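You operate a simulated robot arm through the tools that you are given. There is no shell and no other tool. Be economical: measure what you need, move in short steps, check, and stop when the job is done.

You run a simulated two-armed robot. Do the job below in one go: nothing can be reset, and whatever is moved stays where it is left.

Task
Uncap the orange-band jar and put the jar in the middle drawer.
Fine: its cap stays on the table top; shut the drawer again; the other jar stays capped. Set down upright: what you pick out.

It is judged by the outcome, as a careful person would: the job done as asked, and still so three seconds after it is handed in. It fails if anything else is knocked over, pushed out of place, dropped, spilled or broken. Lids that push on must go on centred and level and be pressed home; caps that screw on are set level and turned clockwise until they are tight.

Robot
Two 7-joint arms with two-finger parallel grippers on one trunk, on a base that drives. Base frame: it is fixed to the floor where the robot stands at the start and does not move with it; the origin is under the middle of the robot, x ahead of it, y to its left, z up; the surface under the hand at the start is at about z = 860. Units: mm, rad, N and s.
The left shoulder is at the start at [70, 134, 1276], the right one opposite. With the tool pointing down near the work surface each hand reaches from about 100 to 620 mm from the robot's upright axis, wherever it stands, measured 20 degrees to its own side. Places, roughly: inside of the middle drawer of the steel table [400, 200, 700]; middle drawer of the steel table [400, 200, 700]; top of the steel table with three drawers [500, -200, 900]. Payload 1.57 kg a hand.
Tool frame (each hand has its own): the origin (TCP) lies between the finger pads and is the grasp point; the fingertips stand 30 mm ahead of it; z points along the fingers, y is the line along which they close. The gripper opens to 80 mm. The fingers are 17 mm wide and 12 mm thick; the gripper's body (40 by 82 mm) begins 80 mm behind the TCP.
Orientation is told as [roll, pitch, yaw] about the base's x, y, z axes, in that order, counted from this pose: with the fingers straight down and closing along the base's y, the tool's x points along the base's -x, its y along +y and its z along -z.

Tools
- The arms move only by the tool step_arm. It takes "left_series", "right_series" or both (then of equal length, played together; a hand with none holds still); each is one flat list of numbers, 7 for each row, row after row: the shift along the tool's x, y, z in mm, then the turn, a rotation vector about the tool's x, y, z in rad, then the closure, from 0 (fully open) to 1 (shut). In form: [dx, dy, dz, ax, ay, az, grip, dx, dy, dz, ax, ay, az, grip, ...]. A call has 1 to 8 rows; each row shifts and turns the commanded pose from where the row before left it, along the tool's axes as they then stand. Each row takes 0.2 s and may step no farther than 50 mm and 0.15 rad from the row before; otherwise, or with a gripper value out of range, the whole call is refused. A pose out of reach is approached as far as the arm can. The call stops where the force on the tool passes 40 N (or 10 N more than at its start, if that is more) or the arm is blocked; 0.2 s more then pass. Each finger travels about 153 mm/s and halts on what it meets, pressing with about 34 N; the grip force reading is that of the motor and also rises with nothing between the fingers. The clock runs only during rows and for 0.2 s after the last one: add rows that do not move to give the fingers time. It gives the time, the measured TCP pose, the force on the tool (base axes), the opening and the grip force at its end, in the units of the frame above (readings bear some noise), with the torque about the TCP (base axes, N m) and any sound that the robot's microphone picked up, and new pictures: "views" is both (left out), scene, wrist or none (wrist: the cameras of the hands that moved).
- Cameras (640 x 400 px; columns grow to the right, rows downward): "scene" is now at [113.2, -16.7, 1471]; the picture's right is [-0.27, -0.96, 0.00], its down [-0.83, 0.23, -0.50] and it looks along [0.48, -0.14, -0.87] (base axes); focal length 214 px, centre (320, 200). "left" rides on the left gripper at [72, 7, -122] in its tool frame; the picture's right is [-0.09, 1.00, 0.00], its down [-0.84, -0.08, -0.54] and it looks along [-0.54, -0.05, 0.84] (tool axes); focal length 238 px, centre (320, 200). "right" rides on the right gripper at [72, -7, -122] in its tool frame; the picture's right is [0.09, 1.00, 0.00], its down [-0.84, 0.08, -0.54] and it looks along [-0.54, 0.05, 0.84] (tool axes); focal length 238 px, centre (320, 200). There is no depth. A picture from a camera that has moved, and an enlarged one, comes with that camera's place and axes in the base frame and with its lens.
- raise_lower(by): slides the trunk up (or, below 0, down) by that many mm; the arms and the scene camera ride with it, the base frame stays. It gives what a move gives, with no picture.
- base_move(legs): drives the robot by 1 to 6 legs, each [ahead, left, turn to the left] in mm, mm and rad, along the robot's own axes; the way and the turn of a leg run together, so that a leg with both is an arc; at most 1500 mm and 3.142 rad a leg. The arms and the cameras ride along, it lands a little off, and it stops where it bumps. It gives what a move gives, and a new picture of the scene camera.
- aim_head(pan, tilt): turns the head with the scene camera to pan (to the left, within 1.501 rad either way) and tilt (down, from -0.506 to 1.204), counted from straight ahead of the robot. It gives what a move gives, and a new picture of the scene camera.
- close_up(camera, box): a new picture of the part [left, top, right, bottom] of that camera's present view, enlarged. The clock stands still meanwhile.
- close_job(): hands the job in; it is judged then, once.

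Go step by step. Nothing tells you exact positions but the pictures and the camera data: compare them with the known pose of the tool, close in by small moves and look again before you grip or let go. The budget is 120 turns and 260 pictures, counting those below and the enlarged ones. Unless the task says otherwise, let go and move clear before handing in, and close with one line.

The tools are called after "Emit:" by a JSON object that holds its "method" and its "body". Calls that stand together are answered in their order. step_arm: Moves the arms, as the interface text tells. Its arguments: {"type":"object","properties":{"left_series":{"type":"array"},"right_series":{"type":"array"},"views":{"type":"string","enum":["both","scene","wrist","none"]}},"required":[]} The other tools are called the same way: raise_lower (by) slides the trunk up or down; base_move (legs) drives the base; aim_head (pan, tilt) turns the head that bears the scene camera; close_up (camera, box) takes an enlarged picture of a part of a camera's view; close_job () hands the job in.

At the start:

```text
clock: 0.0
left_tool_pos: [488.8, 106.4, 1225.3]
left_ee_rot: [-0.001, 0.0, 0.001]
left_wrist_force: [-0.4, -0.4, 0.0]
left_moment: [0.04, 0.02, 0.01]
left_opening: 79.8
left_gripper_force: 0.0
right_tool_pos: [414.3, -344.5, 1228.7]
right_ee_rot: [0.0, 0.0, 0.0]
right_wrist_force: [0.2, 0.0, -0.4]
right_moment: [-0.01, 0.01, 0.0]
right_opening: 79.9
right_gripper_force: 0.0
trunk travel left (down, up): [-850.0, 90.0]
robot x, y, heading: [-0.3, -1.6, 0.002]
head pan, tilt: [-0.274, 1.047]
```

scene: 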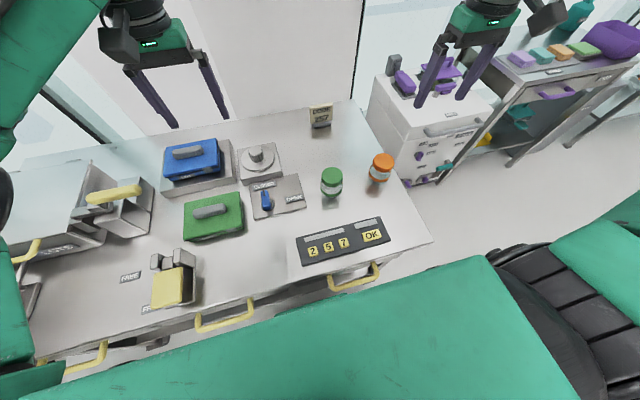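
right: 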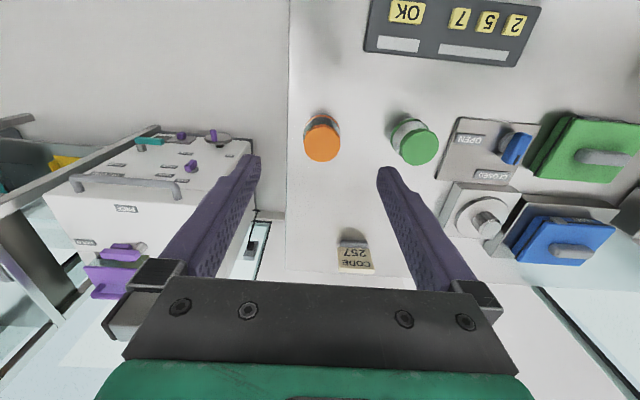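
left: 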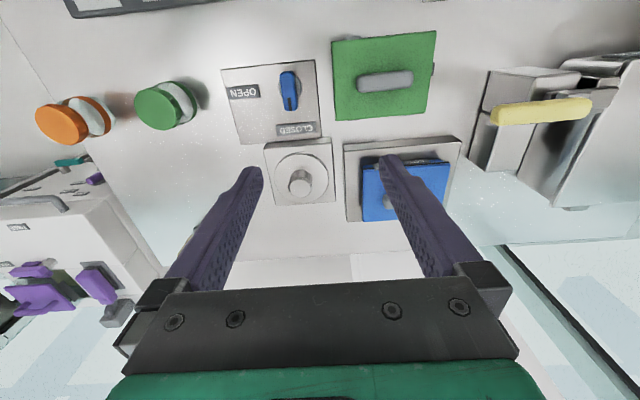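

I see a steel table with a green-capped and an orange-capped jar, a keypad, a code note, a lever and drawers with yellow handles. I'll take a closer look at the details before acting.

Emit:
{"method": "close_up", "body": {"camera": "scene", "box": [220, 90, 440, 300]}}

Emit:
{"method": "close_up", "body": {"camera": "scene", "box": [0, 130, 260, 390]}}

Emit:
{"method": "close_up", "body": {"camera": "right", "box": [280, 90, 640, 290]}}

```text
1.90 times, centred on (330, 195) of scene
camera zoom: at [113.2, -16.7, 1471.0], right [-0.27, -0.96, 0.0], down [-0.83, 0.23, -0.5], along [0.48, -0.14, -0.87], focal length 408 px, centre (301, 210)
```

zoom: 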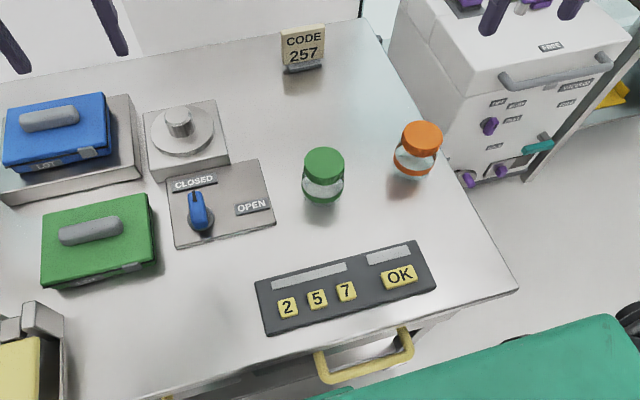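

```text
1.54 times, centred on (130, 260) of scene
camera zoom: at [113.2, -16.7, 1471.0], right [-0.27, -0.96, 0.0], down [-0.83, 0.23, -0.5], along [0.48, -0.14, -0.87], focal length 330 px, centre (612, 108)
```

zoom: 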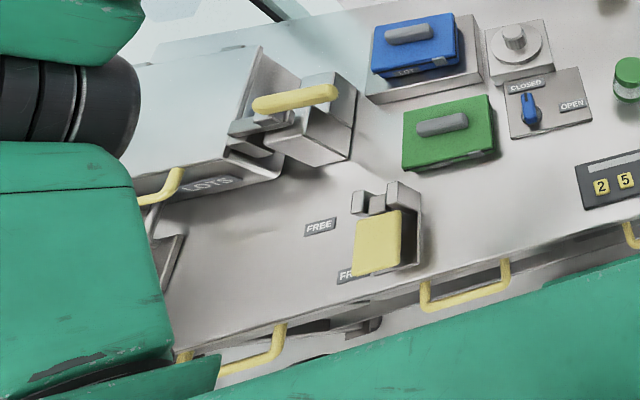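

```text
1.78 times, centred on (460, 190) of right
camera zoom: at [342.6, -351.2, 1350.1], right [-0.09, 1.0, 0.0], down [0.84, 0.08, 0.54], along [0.54, 0.05, -0.84], focal length 424 px, centre (71, 218)
```

zoom: 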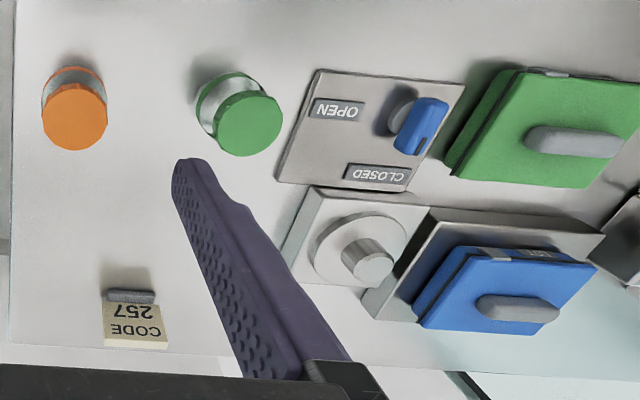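

Three drawers sit side by side, and the middle one's handle is around y≈220. I'll look at the front and left side of the table for locks.

Emit:
{"method": "aim_head", "body": {"pan": 0.5, "tilt": 1.15}}

Emit:
{"method": "close_up", "body": {"camera": "scene", "box": [160, 100, 480, 300]}}

```text
clock: 1.1
left_tool_pos: [489.2, 105.8, 1225.5]
left_ee_rot: [0.0, 0.0, 0.001]
left_wrist_force: [0.5, 0.3, 0.4]
left_moment: [0.03, -0.03, -0.01]
left_opening: 80.3
left_gripper_force: 0.0
right_tool_pos: [415.5, -344.0, 1226.7]
right_ee_rot: [-0.001, 0.0, 0.0]
right_wrist_force: [0.8, -0.5, -0.8]
right_moment: [-0.02, -0.01, 0.0]
right_opening: 80.2
right_gripper_force: 0.1
trunk travel left (down, up): [-850.0, 90.0]
robot x, y, heading: [-4.3, -1.6, -0.004]
head pan, tilt: [0.499, 1.15]
camera scene: at [101.3, 29.6, 1464.5], right [0.48, -0.88, 0.0], down [-0.8, -0.44, -0.41], along [0.36, 0.2, -0.91], focal length 214 px, centre (320, 200)
```

scene: 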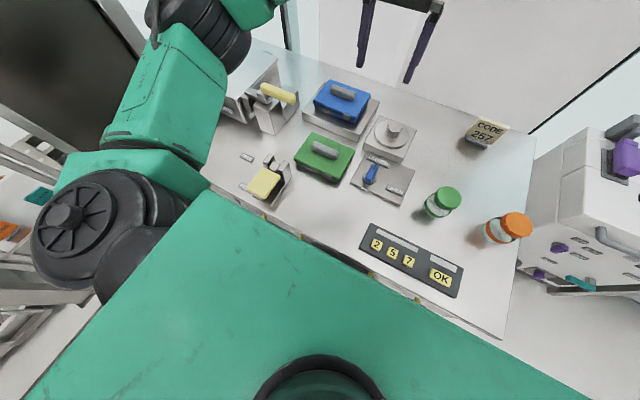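

```text
2.00 times, centred on (320, 200) of scene
camera zoom: at [101.3, 29.6, 1464.5], right [0.48, -0.88, 0.0], down [-0.8, -0.44, -0.41], along [0.36, 0.2, -0.91], focal length 429 px, centre (320, 200)
```

zoom: 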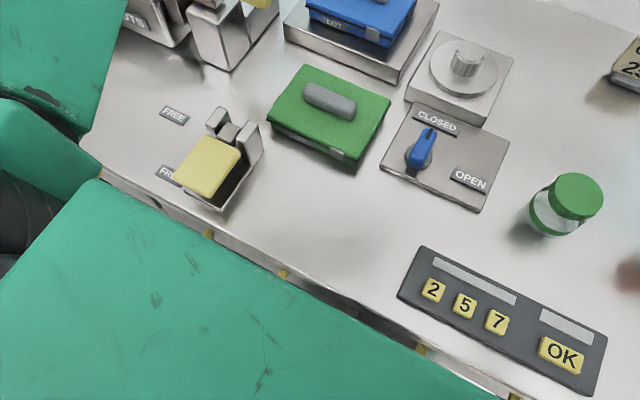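

The robot's own body hides the drawer fronts. I'll back off to view them.

Emit:
{"method": "base_move", "body": {"legs": [[-600, 0, 0]]}}

Emit:
{"method": "aim_head", "body": {"pan": 0.1, "tilt": 0.75}}

Emit:
{"method": "close_up", "body": {"camera": "scene", "box": [160, 100, 480, 300]}}

```text
clock: 4.5
left_tool_pos: [-111.4, 106.6, 1224.1]
left_ee_rot: [0.002, 0.0, 0.003]
left_wrist_force: [0.1, -0.2, -0.2]
left_moment: [0.04, 0.01, 0.0]
left_opening: 79.9
left_gripper_force: 0.1
right_tool_pos: [-185.7, -345.3, 1227.0]
right_ee_rot: [0.0, 0.001, -0.001]
right_wrist_force: [0.2, 0.1, -0.6]
right_moment: [0.01, 0.01, 0.01]
right_opening: 80.0
right_gripper_force: 0.1
trunk travel left (down, up): [-850.0, 90.0]
robot x, y, heading: [-602.7, 0.5, 0.001]
head pan, tilt: [0.499, 1.15]
camera scene: at [-499.0, 29.7, 1464.3], right [0.48, -0.88, 0.0], down [-0.8, -0.44, -0.41], along [0.36, 0.2, -0.91], focal length 214 px, centre (320, 200)
```

scene: 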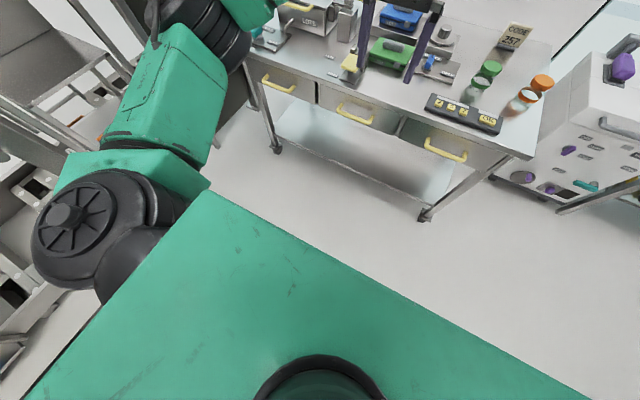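

```text
clock: 5.4
left_tool_pos: [-113.8, 106.4, 1225.9]
left_ee_rot: [0.001, 0.0, 0.002]
left_wrist_force: [-0.5, -1.3, 0.3]
left_moment: [0.01, 0.01, -0.01]
left_opening: 80.1
left_gripper_force: 0.1
right_tool_pos: [-188.3, -344.2, 1227.8]
right_ee_rot: [0.0, -0.001, 0.001]
right_wrist_force: [0.2, -0.9, 0.1]
right_moment: [0.04, -0.02, 0.01]
right_opening: 80.1
right_gripper_force: 0.0
trunk travel left (down, up): [-850.0, 90.0]
robot x, y, heading: [-599.5, -2.5, -0.003]
head pan, tilt: [0.099, 0.75]
camera scene: at [-471.2, 9.4, 1493.3], right [0.1, -0.99, 0.0], down [-0.68, -0.07, -0.73], along [0.73, 0.07, -0.68], focal length 214 px, centre (320, 200)
```

scene: 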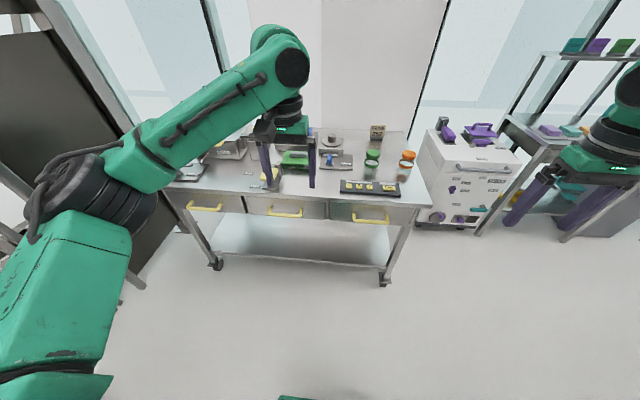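

```text
2.00 times, centred on (320, 200) of scene
camera zoom: at [-471.2, 9.4, 1493.3], right [0.1, -0.99, 0.0], down [-0.68, -0.07, -0.73], along [0.73, 0.07, -0.68], focal length 429 px, centre (320, 200)
```

zoom: 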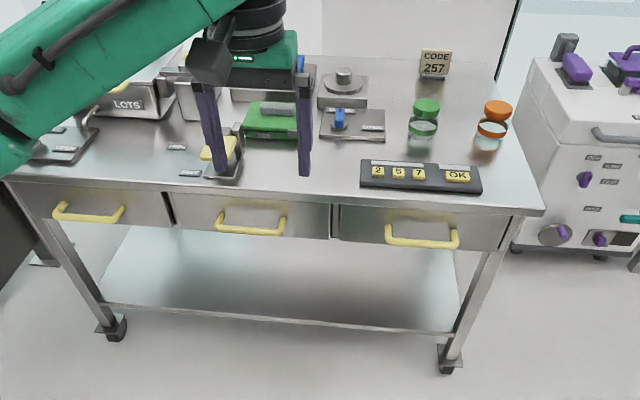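

No locks show on the drawer fronts. I'll uncap the jar first, so I'm driving to stand in front of the orange jar, which I put at about (510, -338).

Emit:
{"method": "base_move", "body": {"legs": [[0, -300, 0], [580, 0, 0]]}}

Emit:
{"method": "aim_head", "body": {"pan": 0.0, "tilt": 0.85}}

Emit:
{"method": "close_up", "body": {"camera": "scene", "box": [240, 130, 400, 230]}}

```text
clock: 10.3
left_tool_pos: [464.1, -196.4, 1225.3]
left_ee_rot: [0.001, -0.001, 0.001]
left_wrist_force: [-0.1, -0.4, -0.7]
left_moment: [-0.03, -0.01, -0.01]
left_opening: 79.8
left_gripper_force: 0.1
right_tool_pos: [390.2, -646.4, 1228.1]
right_ee_rot: [0.001, -0.001, 0.001]
right_wrist_force: [-0.3, 1.1, -0.5]
right_moment: [0.0, 0.02, 0.01]
right_opening: 80.1
right_gripper_force: 0.1
trunk travel left (down, up): [-850.0, 90.0]
robot x, y, heading: [-21.9, -299.7, -0.002]
head pan, tilt: [0.099, 0.75]
camera scene: at [106.8, -293.0, 1493.5], right [0.1, -1.0, 0.0], down [-0.68, -0.07, -0.73], along [0.73, 0.07, -0.68], focal length 214 px, centre (320, 200)
```

scene: 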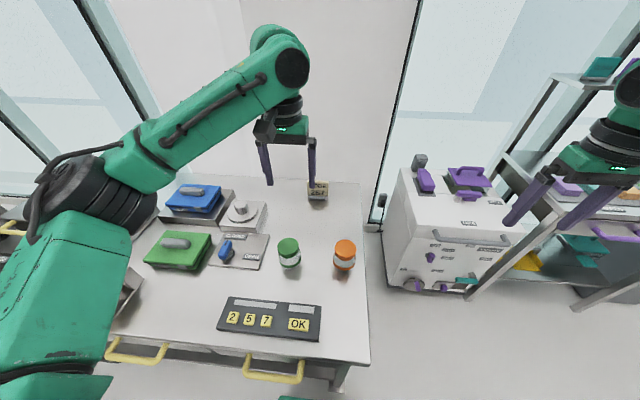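

```text
clock: 11.0
left_tool_pos: [466.9, -196.0, 1225.5]
left_ee_rot: [0.0, -0.001, 0.001]
left_wrist_force: [-0.6, -0.3, -0.3]
left_moment: [-0.01, -0.02, 0.04]
left_opening: 80.0
left_gripper_force: 0.0
right_tool_pos: [391.8, -646.8, 1227.8]
right_ee_rot: [-0.002, 0.001, 0.0]
right_wrist_force: [-0.1, 0.3, -0.3]
right_moment: [0.0, -0.02, -0.01]
right_opening: 80.0
right_gripper_force: 0.1
trunk travel left (down, up): [-850.0, 90.0]
robot x, y, heading: [-20.3, -303.5, -0.002]
head pan, tilt: [0.0, 0.85]
camera scene: at [103.9, -301.2, 1485.4], right [0.0, -1.0, 0.0], down [-0.75, 0.0, -0.66], along [0.66, 0.0, -0.75], focal length 214 px, centre (320, 200)
```

scene: 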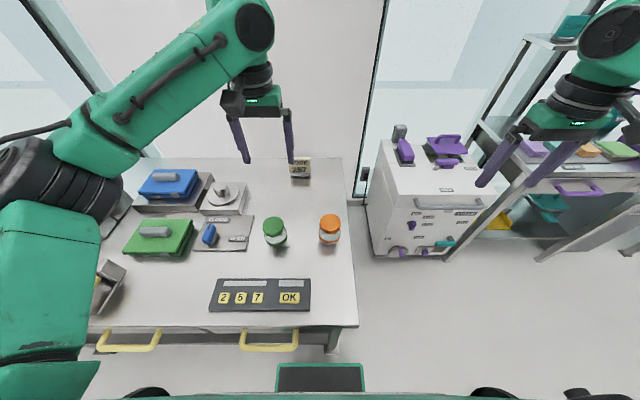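

```text
4.00 times, centred on (320, 180) of scene
camera zoom: at [103.9, -301.2, 1485.4], right [0.0, -1.0, 0.0], down [-0.75, 0.0, -0.66], along [0.66, 0.0, -0.75], focal length 858 px, centre (320, 280)
```

zoom: 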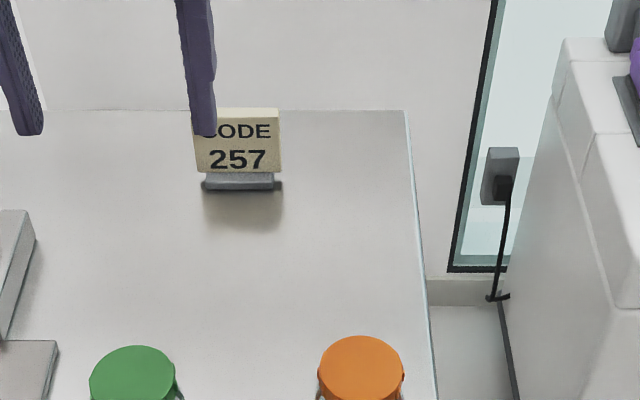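

Emit:
{"method": "close_up", "body": {"camera": "scene", "box": [248, 200, 376, 280]}}

```text
5.00 times, centred on (312, 240) of scene
camera zoom: at [103.9, -301.2, 1485.4], right [0.0, -1.0, 0.0], down [-0.75, 0.0, -0.66], along [0.66, 0.0, -0.75], focal length 1072 px, centre (360, 0)
```

zoom: 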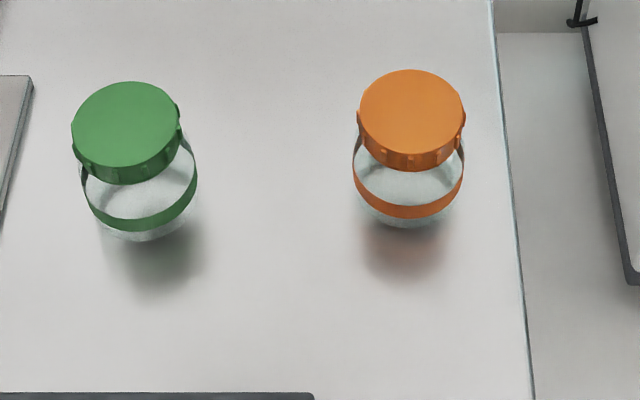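

The ribbed cap means it screws on. I put the orange jar at about (486, -334), body about 72 mm wide, with its cap at z≈926–944. The right hand will tilt 40° to hold the body from the front, and the left will turn the cap from above. First I pitch the right hand while bringing it over.

Emit:
{"method": "step_arm", "body": {"right_series": [0, 39, 0, 0, -0.1396, 0, 0, 0, 39, 0, 0, -0.1396, 0, 0, 0, 39, 0, 0, -0.1396, 0, 0, 0, 39, 0, 0, -0.1396, 0, 0, 0, 39, 0, 0, -0.1396, 0, 0, 0, 39, 0, 0, 0, 0, 0, 0, 39, 0, 0, 0, 0, 0, 0, 39, 0, 0, 0, 0, 0], "views": "both"}}

```text
clock: 12.8
left_tool_pos: [466.2, -191.6, 1224.4]
left_ee_rot: [-0.005, 0.0, 0.001]
left_wrist_force: [-0.2, 0.6, 0.0]
left_moment: [-0.04, 0.0, 0.02]
left_opening: 79.9
left_gripper_force: 0.1
right_tool_pos: [409.7, -367.2, 1260.5]
right_ee_rot: [0.0, -0.698, 0.0]
right_wrist_force: [0.8, 0.8, 0.7]
right_moment: [-0.01, 0.03, -0.02]
right_opening: 80.0
right_gripper_force: 0.0
right hand out of reach, approached as far as the arm can: row 4, 5
trunk travel left (down, up): [-850.0, 90.0]
robot x, y, heading: [-25.5, -304.0, 0.0]
head pan, tilt: [0.0, 0.85]
camera scene: at [105.3, -297.7, 1485.2], right [0.0, -1.0, 0.0], down [-0.75, 0.0, -0.66], along [0.66, 0.0, -0.75], focal length 214 px, centre (320, 200)
camera right: at [276.1, -374.2, 1308.6], right [-0.07, 1.0, -0.06], down [0.29, 0.08, 0.95], along [0.95, 0.05, -0.3], focal length 238 px, centre (320, 200)
```

scene: 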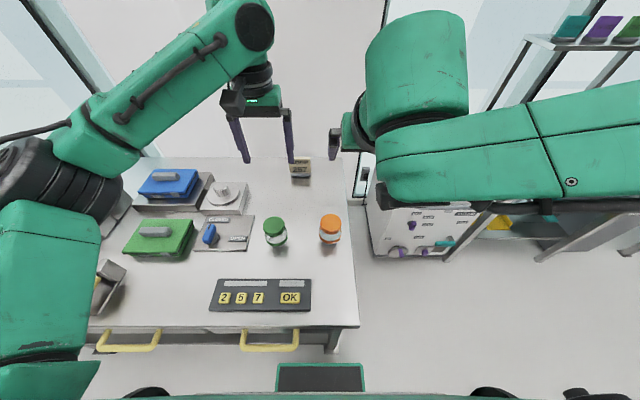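
right: 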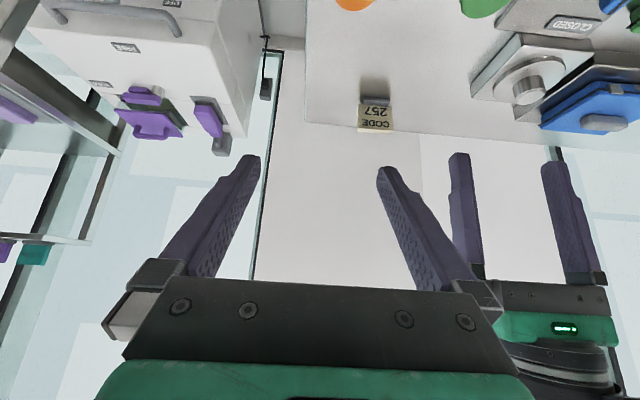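

My angle bookkeeping was off: the hand needs 10° more pitch. I'm adding that and descending to the pre-grasp in front of the jar.

Emit:
{"method": "step_arm", "body": {"right_series": [0, 10, 0, 0, -0.0873, 0, 0, 0, 11, 0, 0, -0.0873, 0, 0, 30, 4, 20, 0, 0, 0, 0, 30, 4, 20, 0, 0, 0, 0, 30, 4, 20, 0, 0, 0, 0, 30, 0, 20, 0, 0, 0, 0, 30, 0, 20, 0, 0, 0, 0, 0, 0, 0, 0, 0, 0, 0]}}

```text
clock: 14.6
left_tool_pos: [465.2, -195.8, 1225.4]
left_ee_rot: [0.001, 0.0, -0.001]
left_wrist_force: [-0.5, -0.8, -0.2]
left_moment: [0.03, 0.04, -0.02]
left_opening: 79.9
left_gripper_force: 0.1
right_tool_pos: [407.2, -348.8, 1250.3]
right_ee_rot: [0.0, -0.871, 0.001]
right_wrist_force: [-0.1, -0.2, -1.0]
right_moment: [0.02, 0.05, -0.03]
right_opening: 80.0
right_gripper_force: 0.2
right hand out of reach, approached as far as the arm can: row 3, 4, 5, 6, 7
trunk travel left (down, up): [-850.0, 90.0]
robot x, y, heading: [-22.3, -304.4, -0.002]
head pan, tilt: [0.0, 0.85]
camera scene: at [104.2, -300.9, 1485.3], right [0.0, -1.0, 0.0], down [-0.75, 0.0, -0.66], along [0.66, 0.0, -0.75], focal length 214 px, centre (320, 200)
camera right: at [267.4, -355.0, 1273.0], right [-0.06, 1.0, -0.07], down [0.12, 0.08, 0.99], along [0.99, 0.05, -0.13], focal length 238 px, centre (320, 200)
```

scene: 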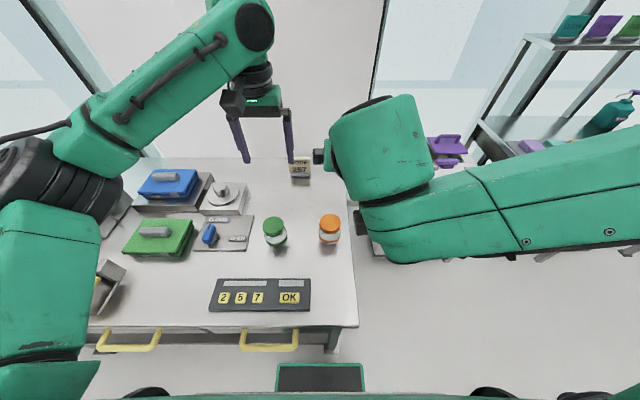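
right: 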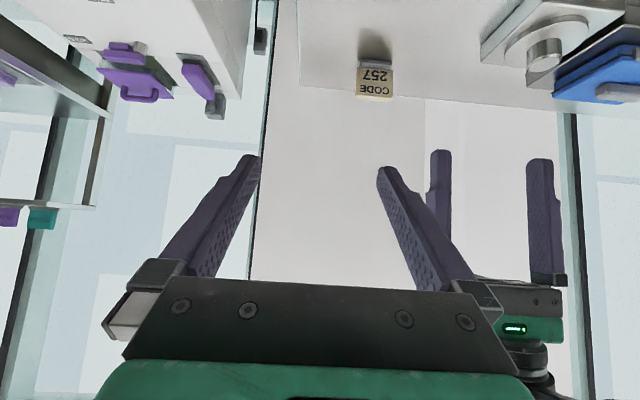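

The right arm is too folded to pitch down this close in. Lowering the trunk brings the shoulders nearer the work, and 200 mm leaves the left fingertips about 50 mm above the green cap.

Emit:
{"method": "raise_lower", "body": {"by": -190}}

Emit:
{"method": "base_move", "body": {"legs": [[-100, 0, 0]]}}

Emit:
{"method": "step_arm", "body": {"right_series": [15, 2, 10, 0, 0, 0, 0, 15, 3, 10, 0, 0, 0, 0, 0, 0, 0, 0, 0, 0, 0]}}

```text
clock: 16.7
left_tool_pos: [465.1, -196.2, 1035.0]
left_ee_rot: [0.001, 0.0, -0.001]
left_wrist_force: [0.6, 0.2, 0.2]
left_moment: [-0.04, -0.01, 0.01]
left_opening: 80.2
left_gripper_force: 0.1
right_tool_pos: [408.2, -348.1, 1059.8]
right_ee_rot: [0.001, -0.874, -0.001]
right_wrist_force: [0.0, -0.4, -0.3]
right_moment: [-0.03, -0.03, -0.01]
right_opening: 80.1
right_gripper_force: 0.0
trunk travel left (down, up): [-660.0, 280.0]
robot x, y, heading: [-25.1, -301.6, -0.003]
head pan, tilt: [0.0, 0.85]
```

```text
clock: 17.8
left_tool_pos: [365.8, -194.6, 1035.5]
left_ee_rot: [0.001, 0.001, -0.002]
left_wrist_force: [0.3, -0.9, -0.1]
left_moment: [-0.02, 0.0, 0.0]
left_opening: 80.0
left_gripper_force: 0.0
right_tool_pos: [308.4, -348.6, 1058.9]
right_ee_rot: [0.002, -0.873, -0.002]
right_wrist_force: [0.7, 0.0, -0.4]
right_moment: [0.0, 0.01, 0.01]
right_opening: 80.0
right_gripper_force: 0.3
trunk travel left (down, up): [-660.0, 280.0]
robot x, y, heading: [-124.0, -300.9, 0.001]
head pan, tilt: [0.0, 0.85]
camera scene: at [4.9, -301.1, 1295.2], right [0.0, -1.0, 0.0], down [-0.75, 0.0, -0.66], along [0.66, 0.0, -0.75], focal length 214 px, centre (320, 200)
```

scene: 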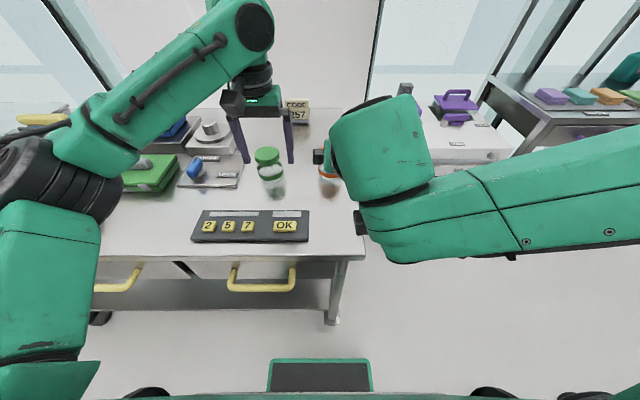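

```text
clock: 18.6
left_tool_pos: [365.1, -195.4, 1035.4]
left_ee_rot: [0.0, -0.001, -0.001]
left_wrist_force: [-0.3, -0.7, -0.5]
left_moment: [-0.03, -0.02, 0.04]
left_opening: 80.0
left_gripper_force: 0.1
right_tool_pos: [306.9, -340.7, 1026.4]
right_ee_rot: [-0.004, -0.875, -0.002]
right_wrist_force: [0.5, 0.4, 1.0]
right_moment: [0.03, 0.0, 0.03]
right_opening: 80.0
right_gripper_force: 0.1
right hand out of reach, approached as far as the arm can: row 1, 2
trunk travel left (down, up): [-660.0, 280.0]
robot x, y, heading: [-123.8, -302.7, 0.001]
head pan, tilt: [0.0, 0.85]
camera scene: at [2.8, -300.3, 1295.5], right [0.0, -1.0, 0.0], down [-0.75, 0.0, -0.66], along [0.66, 0.0, -0.75], focal length 214 px, centre (320, 200)
camera right: at [166.8, -346.4, 1049.0], right [-0.06, 1.0, -0.07], down [0.12, 0.08, 0.99], along [0.99, 0.05, -0.13], focal length 238 px, centre (320, 200)
```

scene: 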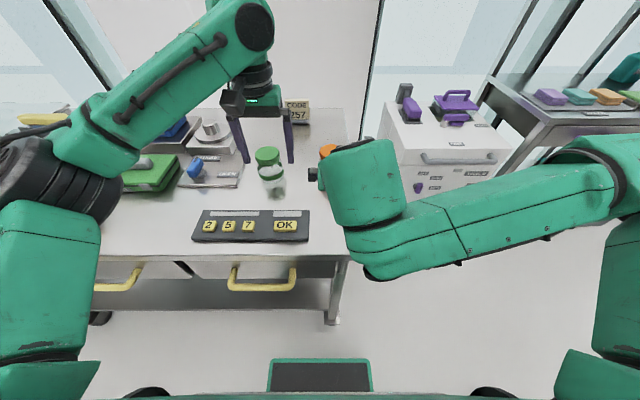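
right: 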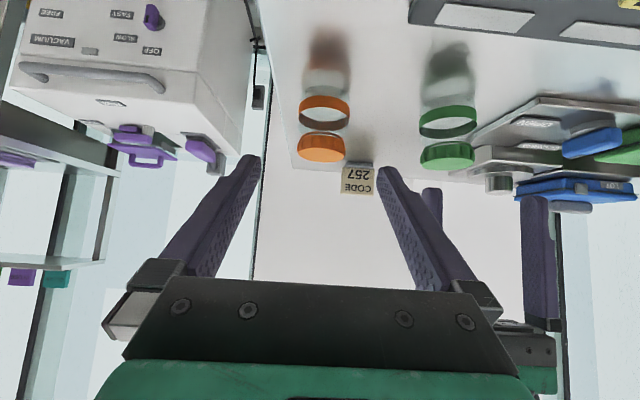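

It does move. I'll advance along the tool axis to the pre-grasp.

Emit:
{"method": "step_arm", "body": {"right_series": [-4, 2, 34, 0, 0, 0, 0, -4, 2, 34, 0, 0, 0, 0, -4, 2, 34, 0, 0, 0, 0, 0, 0, 0, 0, 0, 0, 0]}}

```text
clock: 19.6
left_tool_pos: [365.4, -196.4, 1036.1]
left_ee_rot: [0.001, 0.0, -0.001]
left_wrist_force: [-1.4, -0.4, 1.2]
left_moment: [-0.02, -0.02, -0.03]
left_opening: 80.0
left_gripper_force: 0.0
right_tool_pos: [393.1, -337.4, 969.0]
right_ee_rot: [-0.001, -0.875, -0.001]
right_wrist_force: [0.7, -0.3, -0.2]
right_moment: [0.01, 0.02, -0.01]
right_opening: 80.3
right_gripper_force: 0.1
trunk travel left (down, up): [-660.0, 280.0]
robot x, y, heading: [-123.5, -303.3, -0.005]
head pan, tilt: [0.0, 0.85]
camera scene: at [3.0, -300.7, 1295.4], right [0.0, -1.0, 0.0], down [-0.75, 0.0, -0.66], along [0.66, 0.0, -0.75], focal length 214 px, centre (320, 200)
camera right: at [252.3, -344.1, 992.6], right [-0.06, 1.0, -0.07], down [0.12, 0.08, 0.99], along [0.99, 0.05, -0.13], focal length 238 px, centre (320, 200)
```

scene: 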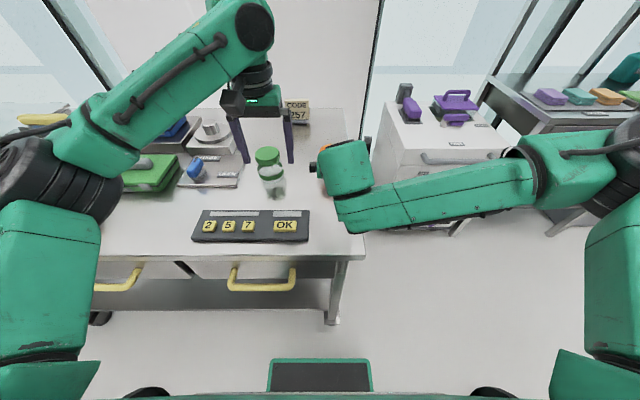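
right: 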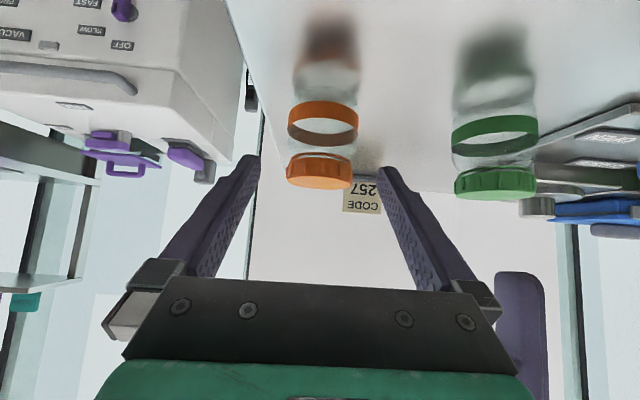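

The jar is confirmed at (486, -335) with its band at z≈884. Closing in, with a 2.4 mm sideways fix.

Emit:
{"method": "step_arm", "body": {"right_series": [0, 2.4, 20, 0, 0, 0, 0, 0, 0, 20, 0, 0, 0, 0, 0, 0, 10, 0, 0, 0, 0, 0, 0, 0, 0, 0, 0, 0], "views": "wrist"}}

```text
clock: 20.6
left_tool_pos: [366.6, -196.4, 1034.9]
left_ee_rot: [0.002, 0.0, -0.001]
left_wrist_force: [0.0, 0.2, -0.1]
left_moment: [0.0, 0.01, 0.01]
left_opening: 79.8
left_gripper_force: 0.1
right_tool_pos: [423.4, -355.8, 943.2]
right_ee_rot: [0.003, -0.872, 0.0]
right_wrist_force: [0.6, 0.6, -0.9]
right_moment: [0.02, 0.0, -0.02]
right_opening: 79.9
right_gripper_force: 0.1
right hand out of reach, approached as far as the arm can: row 1, 2, 3
trunk travel left (down, up): [-660.0, 280.0]
robot x, y, heading: [-123.1, -301.2, -0.0]
head pan, tilt: [0.0, 0.85]
camera right: at [283.5, -362.3, 966.2], right [-0.06, 1.0, -0.07], down [0.12, 0.08, 0.99], along [0.99, 0.05, -0.13], focal length 238 px, centre (320, 200)
```

right: 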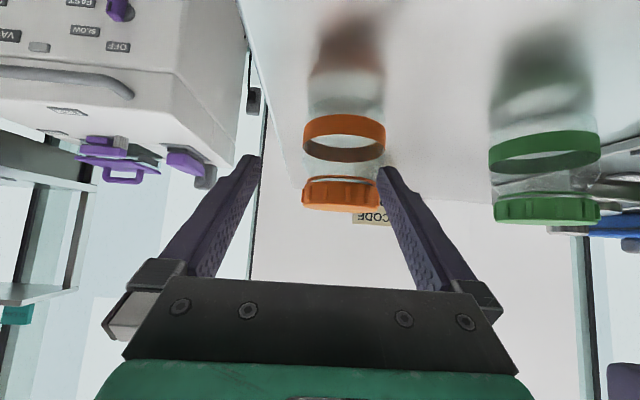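

The arm hits a limit there and drifted sideways, without touching anything. I'll back out and stand further left, so the jar lies on the right arm's own side.

Emit:
{"method": "step_arm", "body": {"right_series": [-13, 0, -37, 0, 0, 0, 0, -13, 0, -37, 0, 0, 0, 0, -13, 0, -37, 0, 0, 0, 0, 0, 0, 0, 0, 0, 0, 0], "views": "none"}}

Emit:
{"method": "base_move", "body": {"legs": [[50, 150, 0]]}}

Emit:
{"method": "step_arm", "body": {"right_series": [0, -40, 0, 0, 0, 0, 0, 0, -40, 0, 0, 0, 0, 0, 0, -40, 0, 0, 0, 0, 0, 0, 0, 0, 0, 0, 0, 0]}}

```text
clock: 21.6
left_tool_pos: [365.1, -194.7, 1033.3]
left_ee_rot: [0.0, 0.001, 0.003]
left_wrist_force: [-0.8, -0.2, -0.1]
left_moment: [0.01, 0.02, -0.01]
left_opening: 79.8
left_gripper_force: 0.1
right_tool_pos: [364.1, -355.7, 1043.3]
right_ee_rot: [-0.002, -0.871, 0.0]
right_wrist_force: [0.2, -0.6, -0.2]
right_moment: [0.02, 0.03, -0.02]
right_opening: 79.9
right_gripper_force: 0.1
trunk travel left (down, up): [-660.0, 280.0]
robot x, y, heading: [-123.0, -299.9, -0.004]
head pan, tilt: [0.0, 0.85]
```

```text
clock: 23.1
left_tool_pos: [413.3, -45.0, 1035.1]
left_ee_rot: [0.003, 0.0, 0.001]
left_wrist_force: [0.0, -0.7, 0.4]
left_moment: [-0.02, -0.04, 0.03]
left_opening: 79.9
left_gripper_force: 0.0
right_tool_pos: [412.5, -203.7, 1042.7]
right_ee_rot: [0.003, -0.872, -0.002]
right_wrist_force: [0.3, 0.0, 0.1]
right_moment: [-0.02, 0.02, 0.01]
right_opening: 80.0
right_gripper_force: 0.0
trunk travel left (down, up): [-660.0, 280.0]
robot x, y, heading: [-73.6, -151.7, -0.001]
head pan, tilt: [0.0, 0.85]
camera scene: at [52.9, -150.3, 1295.4], right [0.0, -1.0, 0.0], down [-0.75, 0.0, -0.66], along [0.66, 0.0, -0.75], focal length 214 px, centre (320, 200)
```

scene: 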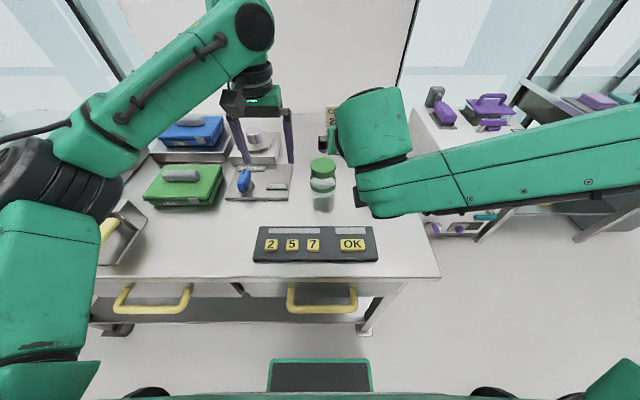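

```text
clock: 24.1
left_tool_pos: [415.4, -43.2, 1035.0]
left_ee_rot: [0.0, -0.001, 0.001]
left_wrist_force: [0.4, 0.6, -0.5]
left_moment: [-0.01, 0.0, 0.0]
left_opening: 80.1
left_gripper_force: 0.0
right_tool_pos: [414.6, -322.2, 1043.4]
right_ee_rot: [0.001, -0.873, 0.0]
right_wrist_force: [-0.6, 0.2, -0.1]
right_moment: [-0.02, 0.03, -0.05]
right_opening: 80.1
right_gripper_force: 0.1
trunk travel left (down, up): [-660.0, 280.0]
robot x, y, heading: [-75.5, -151.4, -0.001]
head pan, tilt: [0.0, 0.85]
camera scene: at [53.5, -148.7, 1295.3], right [0.0, -1.0, 0.0], down [-0.75, 0.0, -0.66], along [0.66, 0.0, -0.75], focal length 214 px, centre (320, 200)
camera right: at [273.9, -330.1, 1066.8], right [-0.06, 1.0, -0.07], down [0.12, 0.08, 0.99], along [0.99, 0.05, -0.13], focal length 238 px, centre (320, 200)
```

scene: 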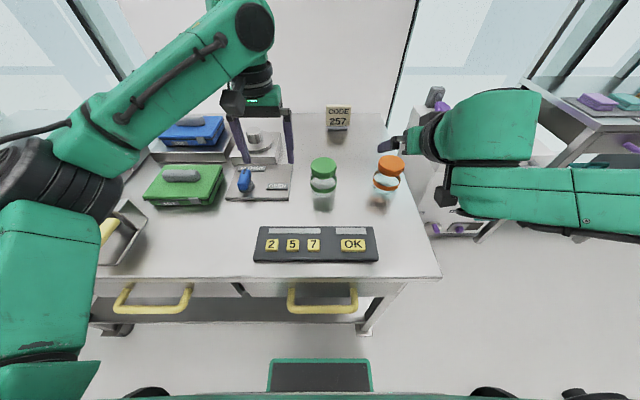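
right: 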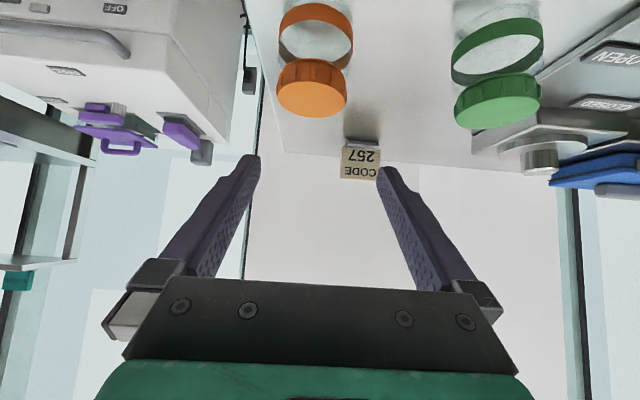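

Good reach now. Descending to the pre-grasp line.

Emit:
{"method": "step_arm", "body": {"right_series": [35, -7, 16, 0, 0, 0, 0, 35, -6, 16, 0, 0, 0, 0, 0, 0, 0, 0, 0, 0, 0], "views": "wrist"}}

```text
clock: 24.9
left_tool_pos: [414.0, -43.5, 1034.6]
left_ee_rot: [-0.002, 0.001, 0.0]
left_wrist_force: [-0.2, 0.2, 0.7]
left_moment: [0.0, -0.03, 0.04]
left_opening: 80.0
left_gripper_force: 0.1
right_tool_pos: [412.0, -325.9, 1034.1]
right_ee_rot: [-0.001, -0.873, -0.004]
right_wrist_force: [-0.2, 0.2, -0.8]
right_moment: [0.01, 0.05, 0.02]
right_opening: 79.9
right_gripper_force: 0.1
right hand out of reach, approached as far as the arm can: row 1, 2
trunk travel left (down, up): [-660.0, 280.0]
robot x, y, heading: [-71.4, -148.4, 0.001]
head pan, tilt: [0.0, 0.85]
camera right: at [271.1, -332.4, 1057.3], right [-0.06, 1.0, -0.07], down [0.12, 0.08, 0.99], along [0.99, 0.05, -0.13], focal length 238 px, centre (320, 200)
```

right: 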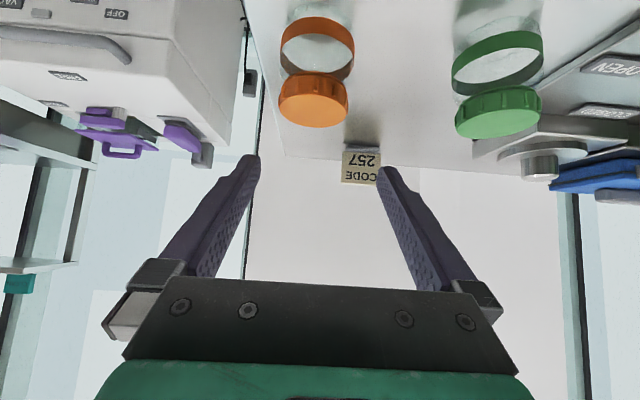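

The straight-ahead pitch jams the wrist. I'll swing the hand 45° so it approaches from the front right, in line with the forearm.

Emit:
{"method": "step_arm", "body": {"right_series": [0, -37, 0, 0, 0, 0, 0, 0, -37, 0, 0, 0, 0, 0, 0, 0, 0, -0.1003, 0, -0.0842, 0, 0, 0, 0, -0.1003, 0, -0.0842, 0, 0, 0, 0, -0.1003, 0, -0.0842, 0, 0, 0, 0, -0.1003, 0, -0.0842, 0, 0, 0, 0, -0.1003, 0, -0.0842, 0, 0, 0, 0, -0.1003, 0, -0.0842, 0]}}

```text
clock: 26.7
left_tool_pos: [414.6, -43.8, 1035.2]
left_ee_rot: [-0.001, 0.0, 0.001]
left_wrist_force: [-0.7, 0.4, 0.1]
left_moment: [0.01, 0.0, 0.0]
left_opening: 80.0
left_gripper_force: 0.1
right_tool_pos: [409.9, -398.7, 1036.3]
right_ee_rot: [0.0, -0.874, 0.783]
right_wrist_force: [0.8, 0.2, -0.7]
right_moment: [0.03, 0.0, -0.01]
right_opening: 80.3
right_gripper_force: 0.2
trunk travel left (down, up): [-660.0, 280.0]
robot x, y, heading: [-74.7, -150.2, -0.001]
head pan, tilt: [0.0, 0.85]
camera scene: at [53.5, -148.9, 1295.3], right [0.0, -1.0, 0.0], down [-0.75, 0.0, -0.66], along [0.66, 0.0, -0.75], focal length 214 px, centre (320, 200)
camera right: at [316.7, -503.5, 1059.4], right [-0.75, 0.66, -0.07], down [0.03, 0.14, 0.99], along [0.67, 0.74, -0.13], focal length 238 px, centre (320, 200)
```

scene: 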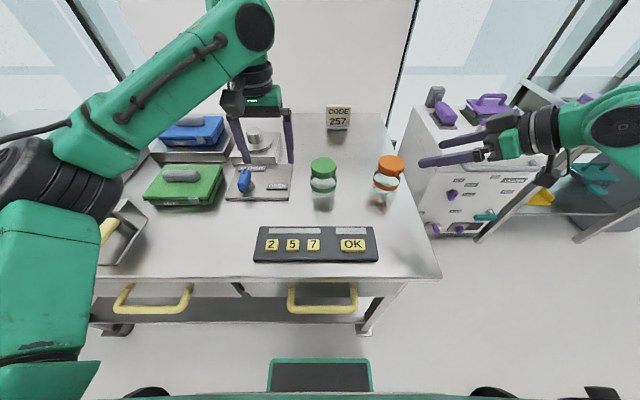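
right: 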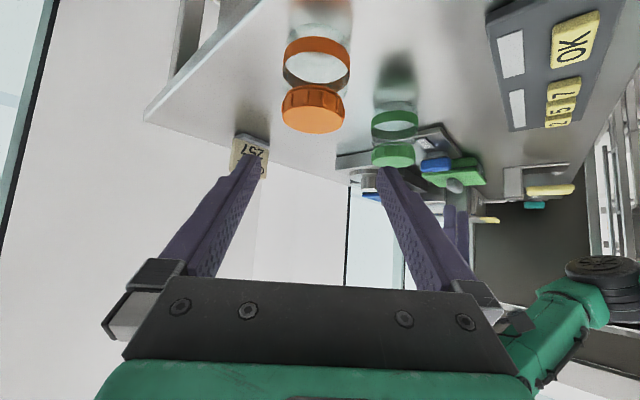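

It moves freely in this pose. Descending to the new pre-grasp.

Emit:
{"method": "step_arm", "body": {"right_series": [23.4, -4.2, 24.2, 0, 0, 0, 0, 23.4, -4.3, 24.3, 0, 0, 0, 0, 0, 0, 0, 0, 0, 0, 0], "views": "wrist"}}

```text
clock: 27.5
left_tool_pos: [414.9, -44.0, 1034.7]
left_ee_rot: [0.0, 0.0, 0.0]
left_wrist_force: [-0.6, 1.0, 0.4]
left_moment: [0.0, -0.03, -0.03]
left_opening: 80.1
left_gripper_force: 0.0
right_tool_pos: [422.6, -401.2, 968.1]
right_ee_rot: [0.001, -0.873, 0.785]
right_wrist_force: [-0.8, -0.9, 1.0]
right_moment: [-0.04, 0.01, 0.03]
right_opening: 79.9
right_gripper_force: 0.0
trunk travel left (down, up): [-660.0, 280.0]
robot x, y, heading: [-75.0, -149.3, 0.003]
head pan, tilt: [0.0, 0.85]
camera right: at [326.9, -504.2, 991.7], right [-0.75, 0.66, -0.07], down [0.03, 0.14, 0.99], along [0.67, 0.74, -0.13], focal length 238 px, centre (320, 200)
```

right: 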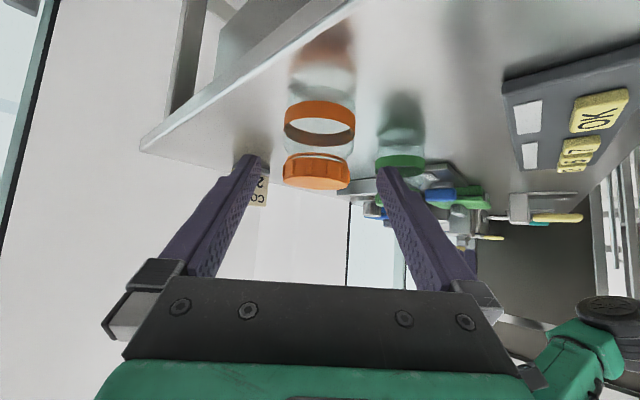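

The jar is re-measured at (486, -336), lined up within 1.3 mm. Advancing part of the way.

Emit:
{"method": "step_arm", "body": {"right_series": [0, 1.3, 25, 0, 0, 0, 0, 0, 0, 25, 0, 0, 0, 0, 0, 0, 20, 0, 0, 0, 0, 0, 0, 0, 0, 0, 0, 0], "views": "wrist"}}

```text
clock: 28.5
left_tool_pos: [414.4, -44.4, 1035.0]
left_ee_rot: [0.0, -0.001, 0.0]
left_wrist_force: [0.3, 0.0, -0.4]
left_moment: [0.0, 0.0, 0.0]
left_opening: 79.7
left_gripper_force: 0.1
right_tool_pos: [460.0, -361.9, 922.2]
right_ee_rot: [-0.001, -0.873, 0.785]
right_wrist_force: [-0.6, 0.5, -0.5]
right_moment: [-0.02, 0.0, -0.01]
right_opening: 79.7
right_gripper_force: 0.2
trunk travel left (down, up): [-660.0, 280.0]
robot x, y, heading: [-73.5, -150.6, 0.005]
head pan, tilt: [0.0, 0.85]
camera right: at [364.3, -466.0, 946.7], right [-0.75, 0.66, -0.07], down [0.03, 0.14, 0.99], along [0.67, 0.74, -0.13], focal length 238 px, centre (320, 200)
```

right: 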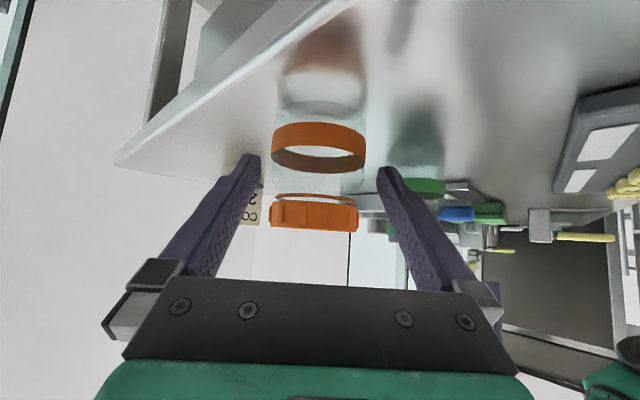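

Centred. Advancing the rest of the way.

Emit:
{"method": "step_arm", "body": {"right_series": [0, 0, 16, 0, 0, 0, 0, 0, 0, 16, 0, 0, 0, 0, 0, 0, 15, 0, 0, 0, 0, 0, 0, 0, 0, 0, 0, 0]}}

```text
clock: 29.5
left_tool_pos: [415.6, -42.7, 1034.3]
left_ee_rot: [0.002, 0.0, -0.001]
left_wrist_force: [0.7, -0.1, 0.4]
left_moment: [-0.01, -0.02, 0.05]
left_opening: 79.8
left_gripper_force: 0.0
right_tool_pos: [484.8, -337.5, 892.5]
right_ee_rot: [0.0, -0.874, 0.784]
right_wrist_force: [-0.2, 0.6, 0.9]
right_moment: [0.07, 0.02, 0.03]
right_opening: 80.3
right_gripper_force: 0.1
trunk travel left (down, up): [-660.0, 280.0]
robot x, y, heading: [-71.0, -152.5, -0.002]
head pan, tilt: [0.0, 0.85]
camera scene: at [53.2, -149.3, 1295.3], right [0.0, -1.0, 0.0], down [-0.75, 0.0, -0.66], along [0.66, 0.0, -0.75], focal length 214 px, centre (320, 200)
camera right: at [389.4, -440.8, 916.2], right [-0.75, 0.66, -0.07], down [0.03, 0.14, 0.99], along [0.67, 0.74, -0.13], focal length 238 px, centre (320, 200)
```

scene: 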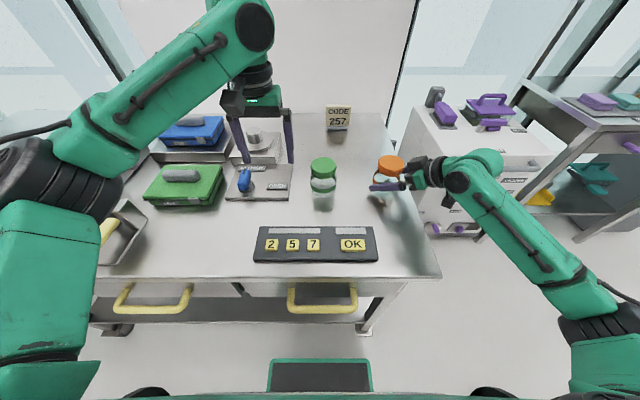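
right: 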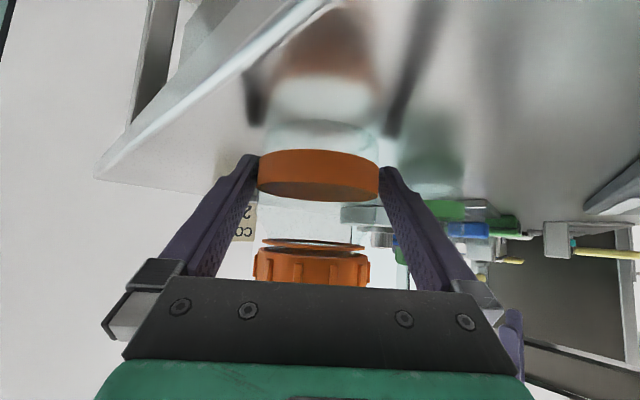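

Well straddled with no contact force. Closing on the body.

Emit:
{"method": "step_arm", "body": {"right_series": [0, 0, 0, 0, 0, 0, 0.2, 0, 0, 0, 0, 0, 0, 0.6, 0, 0, 0, 0, 0, 0, 1, 0, 0, 0, 0, 0, 0, 1], "views": "wrist"}}

```text
clock: 30.5
left_tool_pos: [413.6, -43.8, 1035.4]
left_ee_rot: [0.0, 0.001, 0.0]
left_wrist_force: [-0.4, -0.1, 0.2]
left_moment: [-0.01, 0.05, 0.0]
left_opening: 79.9
left_gripper_force: 0.1
right_tool_pos: [484.4, -337.2, 893.1]
right_ee_rot: [0.001, -0.873, 0.787]
right_wrist_force: [0.1, -1.3, 1.0]
right_moment: [0.05, 0.07, 0.03]
right_opening: 70.5
right_gripper_force: 34.4
trunk travel left (down, up): [-660.0, 280.0]
robot x, y, heading: [-72.6, -147.9, -0.002]
head pan, tilt: [0.0, 0.85]
camera right: at [389.4, -440.8, 916.3], right [-0.75, 0.66, -0.07], down [0.03, 0.14, 0.99], along [0.67, 0.74, -0.13], focal length 238 px, centre (320, 200)
```

right: 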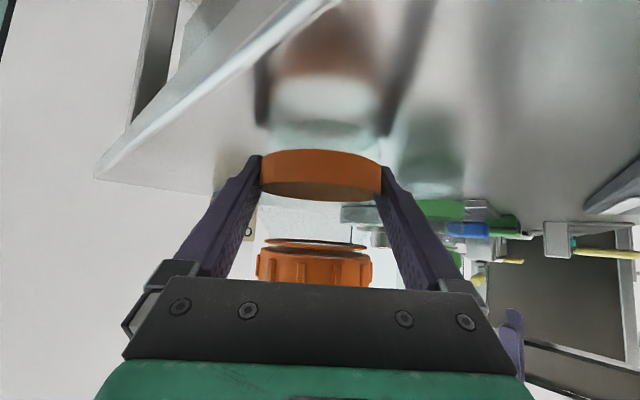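

The jar is held at 70.5 mm. Now the left hand comes across, high, to above the cap.

Emit:
{"method": "step_arm", "body": {"left_series": [-10, -36, -4, 0, 0, 0, 0, -10, -36, -4, 0, 0, 0, 0, -10, -36, -4, 0, 0, 0, 0, -10, -36, -4, 0, 0, 0, 0, -8, -37, -4, 0, 0, 0, 0, -8, -37, 0, 0, 0, 0, 0, -8, -37, 0, 0, 0, 0, 0, -8, -37, 0, 0, 0, 0, 0], "right_series": [0, 0, 0, 0, 0, 0, 1, 0, 0, 0, 0, 0, 0, 1, 0, 0, 0, 0, 0, 0, 1, 0, 0, 0, 0, 0, 0, 1, 0, 0, 0, 0, 0, 0, 1, 0, 0, 0, 0, 0, 0, 1, 0, 0, 0, 0, 0, 0, 1, 0, 0, 0, 0, 0, 0, 1]}}

```text
clock: 32.3
left_tool_pos: [436.7, -233.6, 1046.4]
left_ee_rot: [-0.002, -0.001, -0.001]
left_wrist_force: [0.6, 0.2, 0.5]
left_moment: [-0.01, 0.0, -0.01]
left_opening: 80.0
left_gripper_force: 0.1
left hand out of reach, approached as far as the arm can: row 5, 6, 7, 8
right_tool_pos: [484.9, -337.6, 892.0]
right_ee_rot: [-0.002, -0.872, 0.786]
right_wrist_force: [-1.6, -1.4, 3.3]
right_moment: [0.1, 0.19, 0.05]
right_opening: 70.4
right_gripper_force: 34.3
trunk travel left (down, up): [-660.0, 280.0]
robot x, y, heading: [-76.2, -147.2, 0.003]
head pan, tilt: [0.0, 0.85]
camera scene: at [52.6, -149.7, 1295.4], right [0.0, -1.0, 0.0], down [-0.75, 0.0, -0.66], along [0.66, 0.0, -0.75], focal length 214 px, centre (320, 200)
camera right: at [388.8, -441.3, 916.4], right [-0.75, 0.66, -0.07], down [0.03, 0.14, 0.99], along [0.67, 0.74, -0.13], focal length 238 px, centre (320, 200)
camera left: at [363.9, -225.6, 1168.2], right [0.09, 1.0, 0.0], down [0.84, -0.08, 0.54], along [0.54, -0.05, -0.84], focal length 238 px, centre (320, 200)
```

scene: 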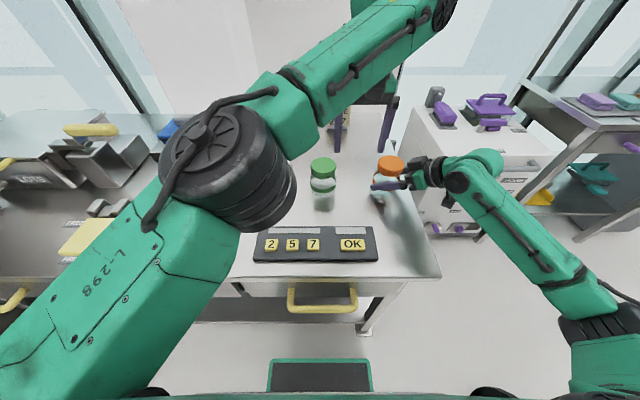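
right: 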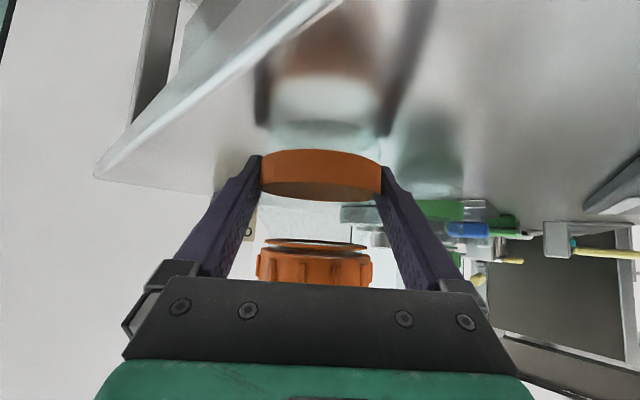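
left: 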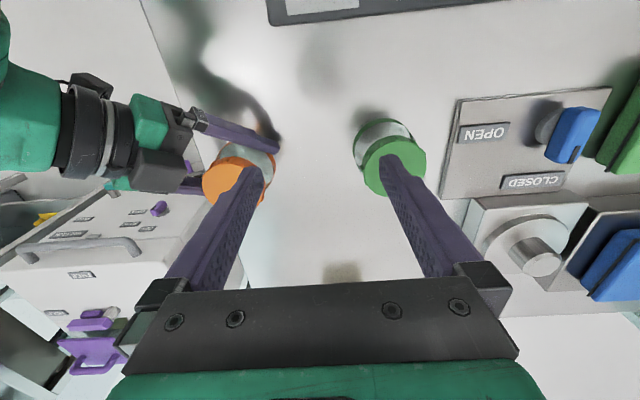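

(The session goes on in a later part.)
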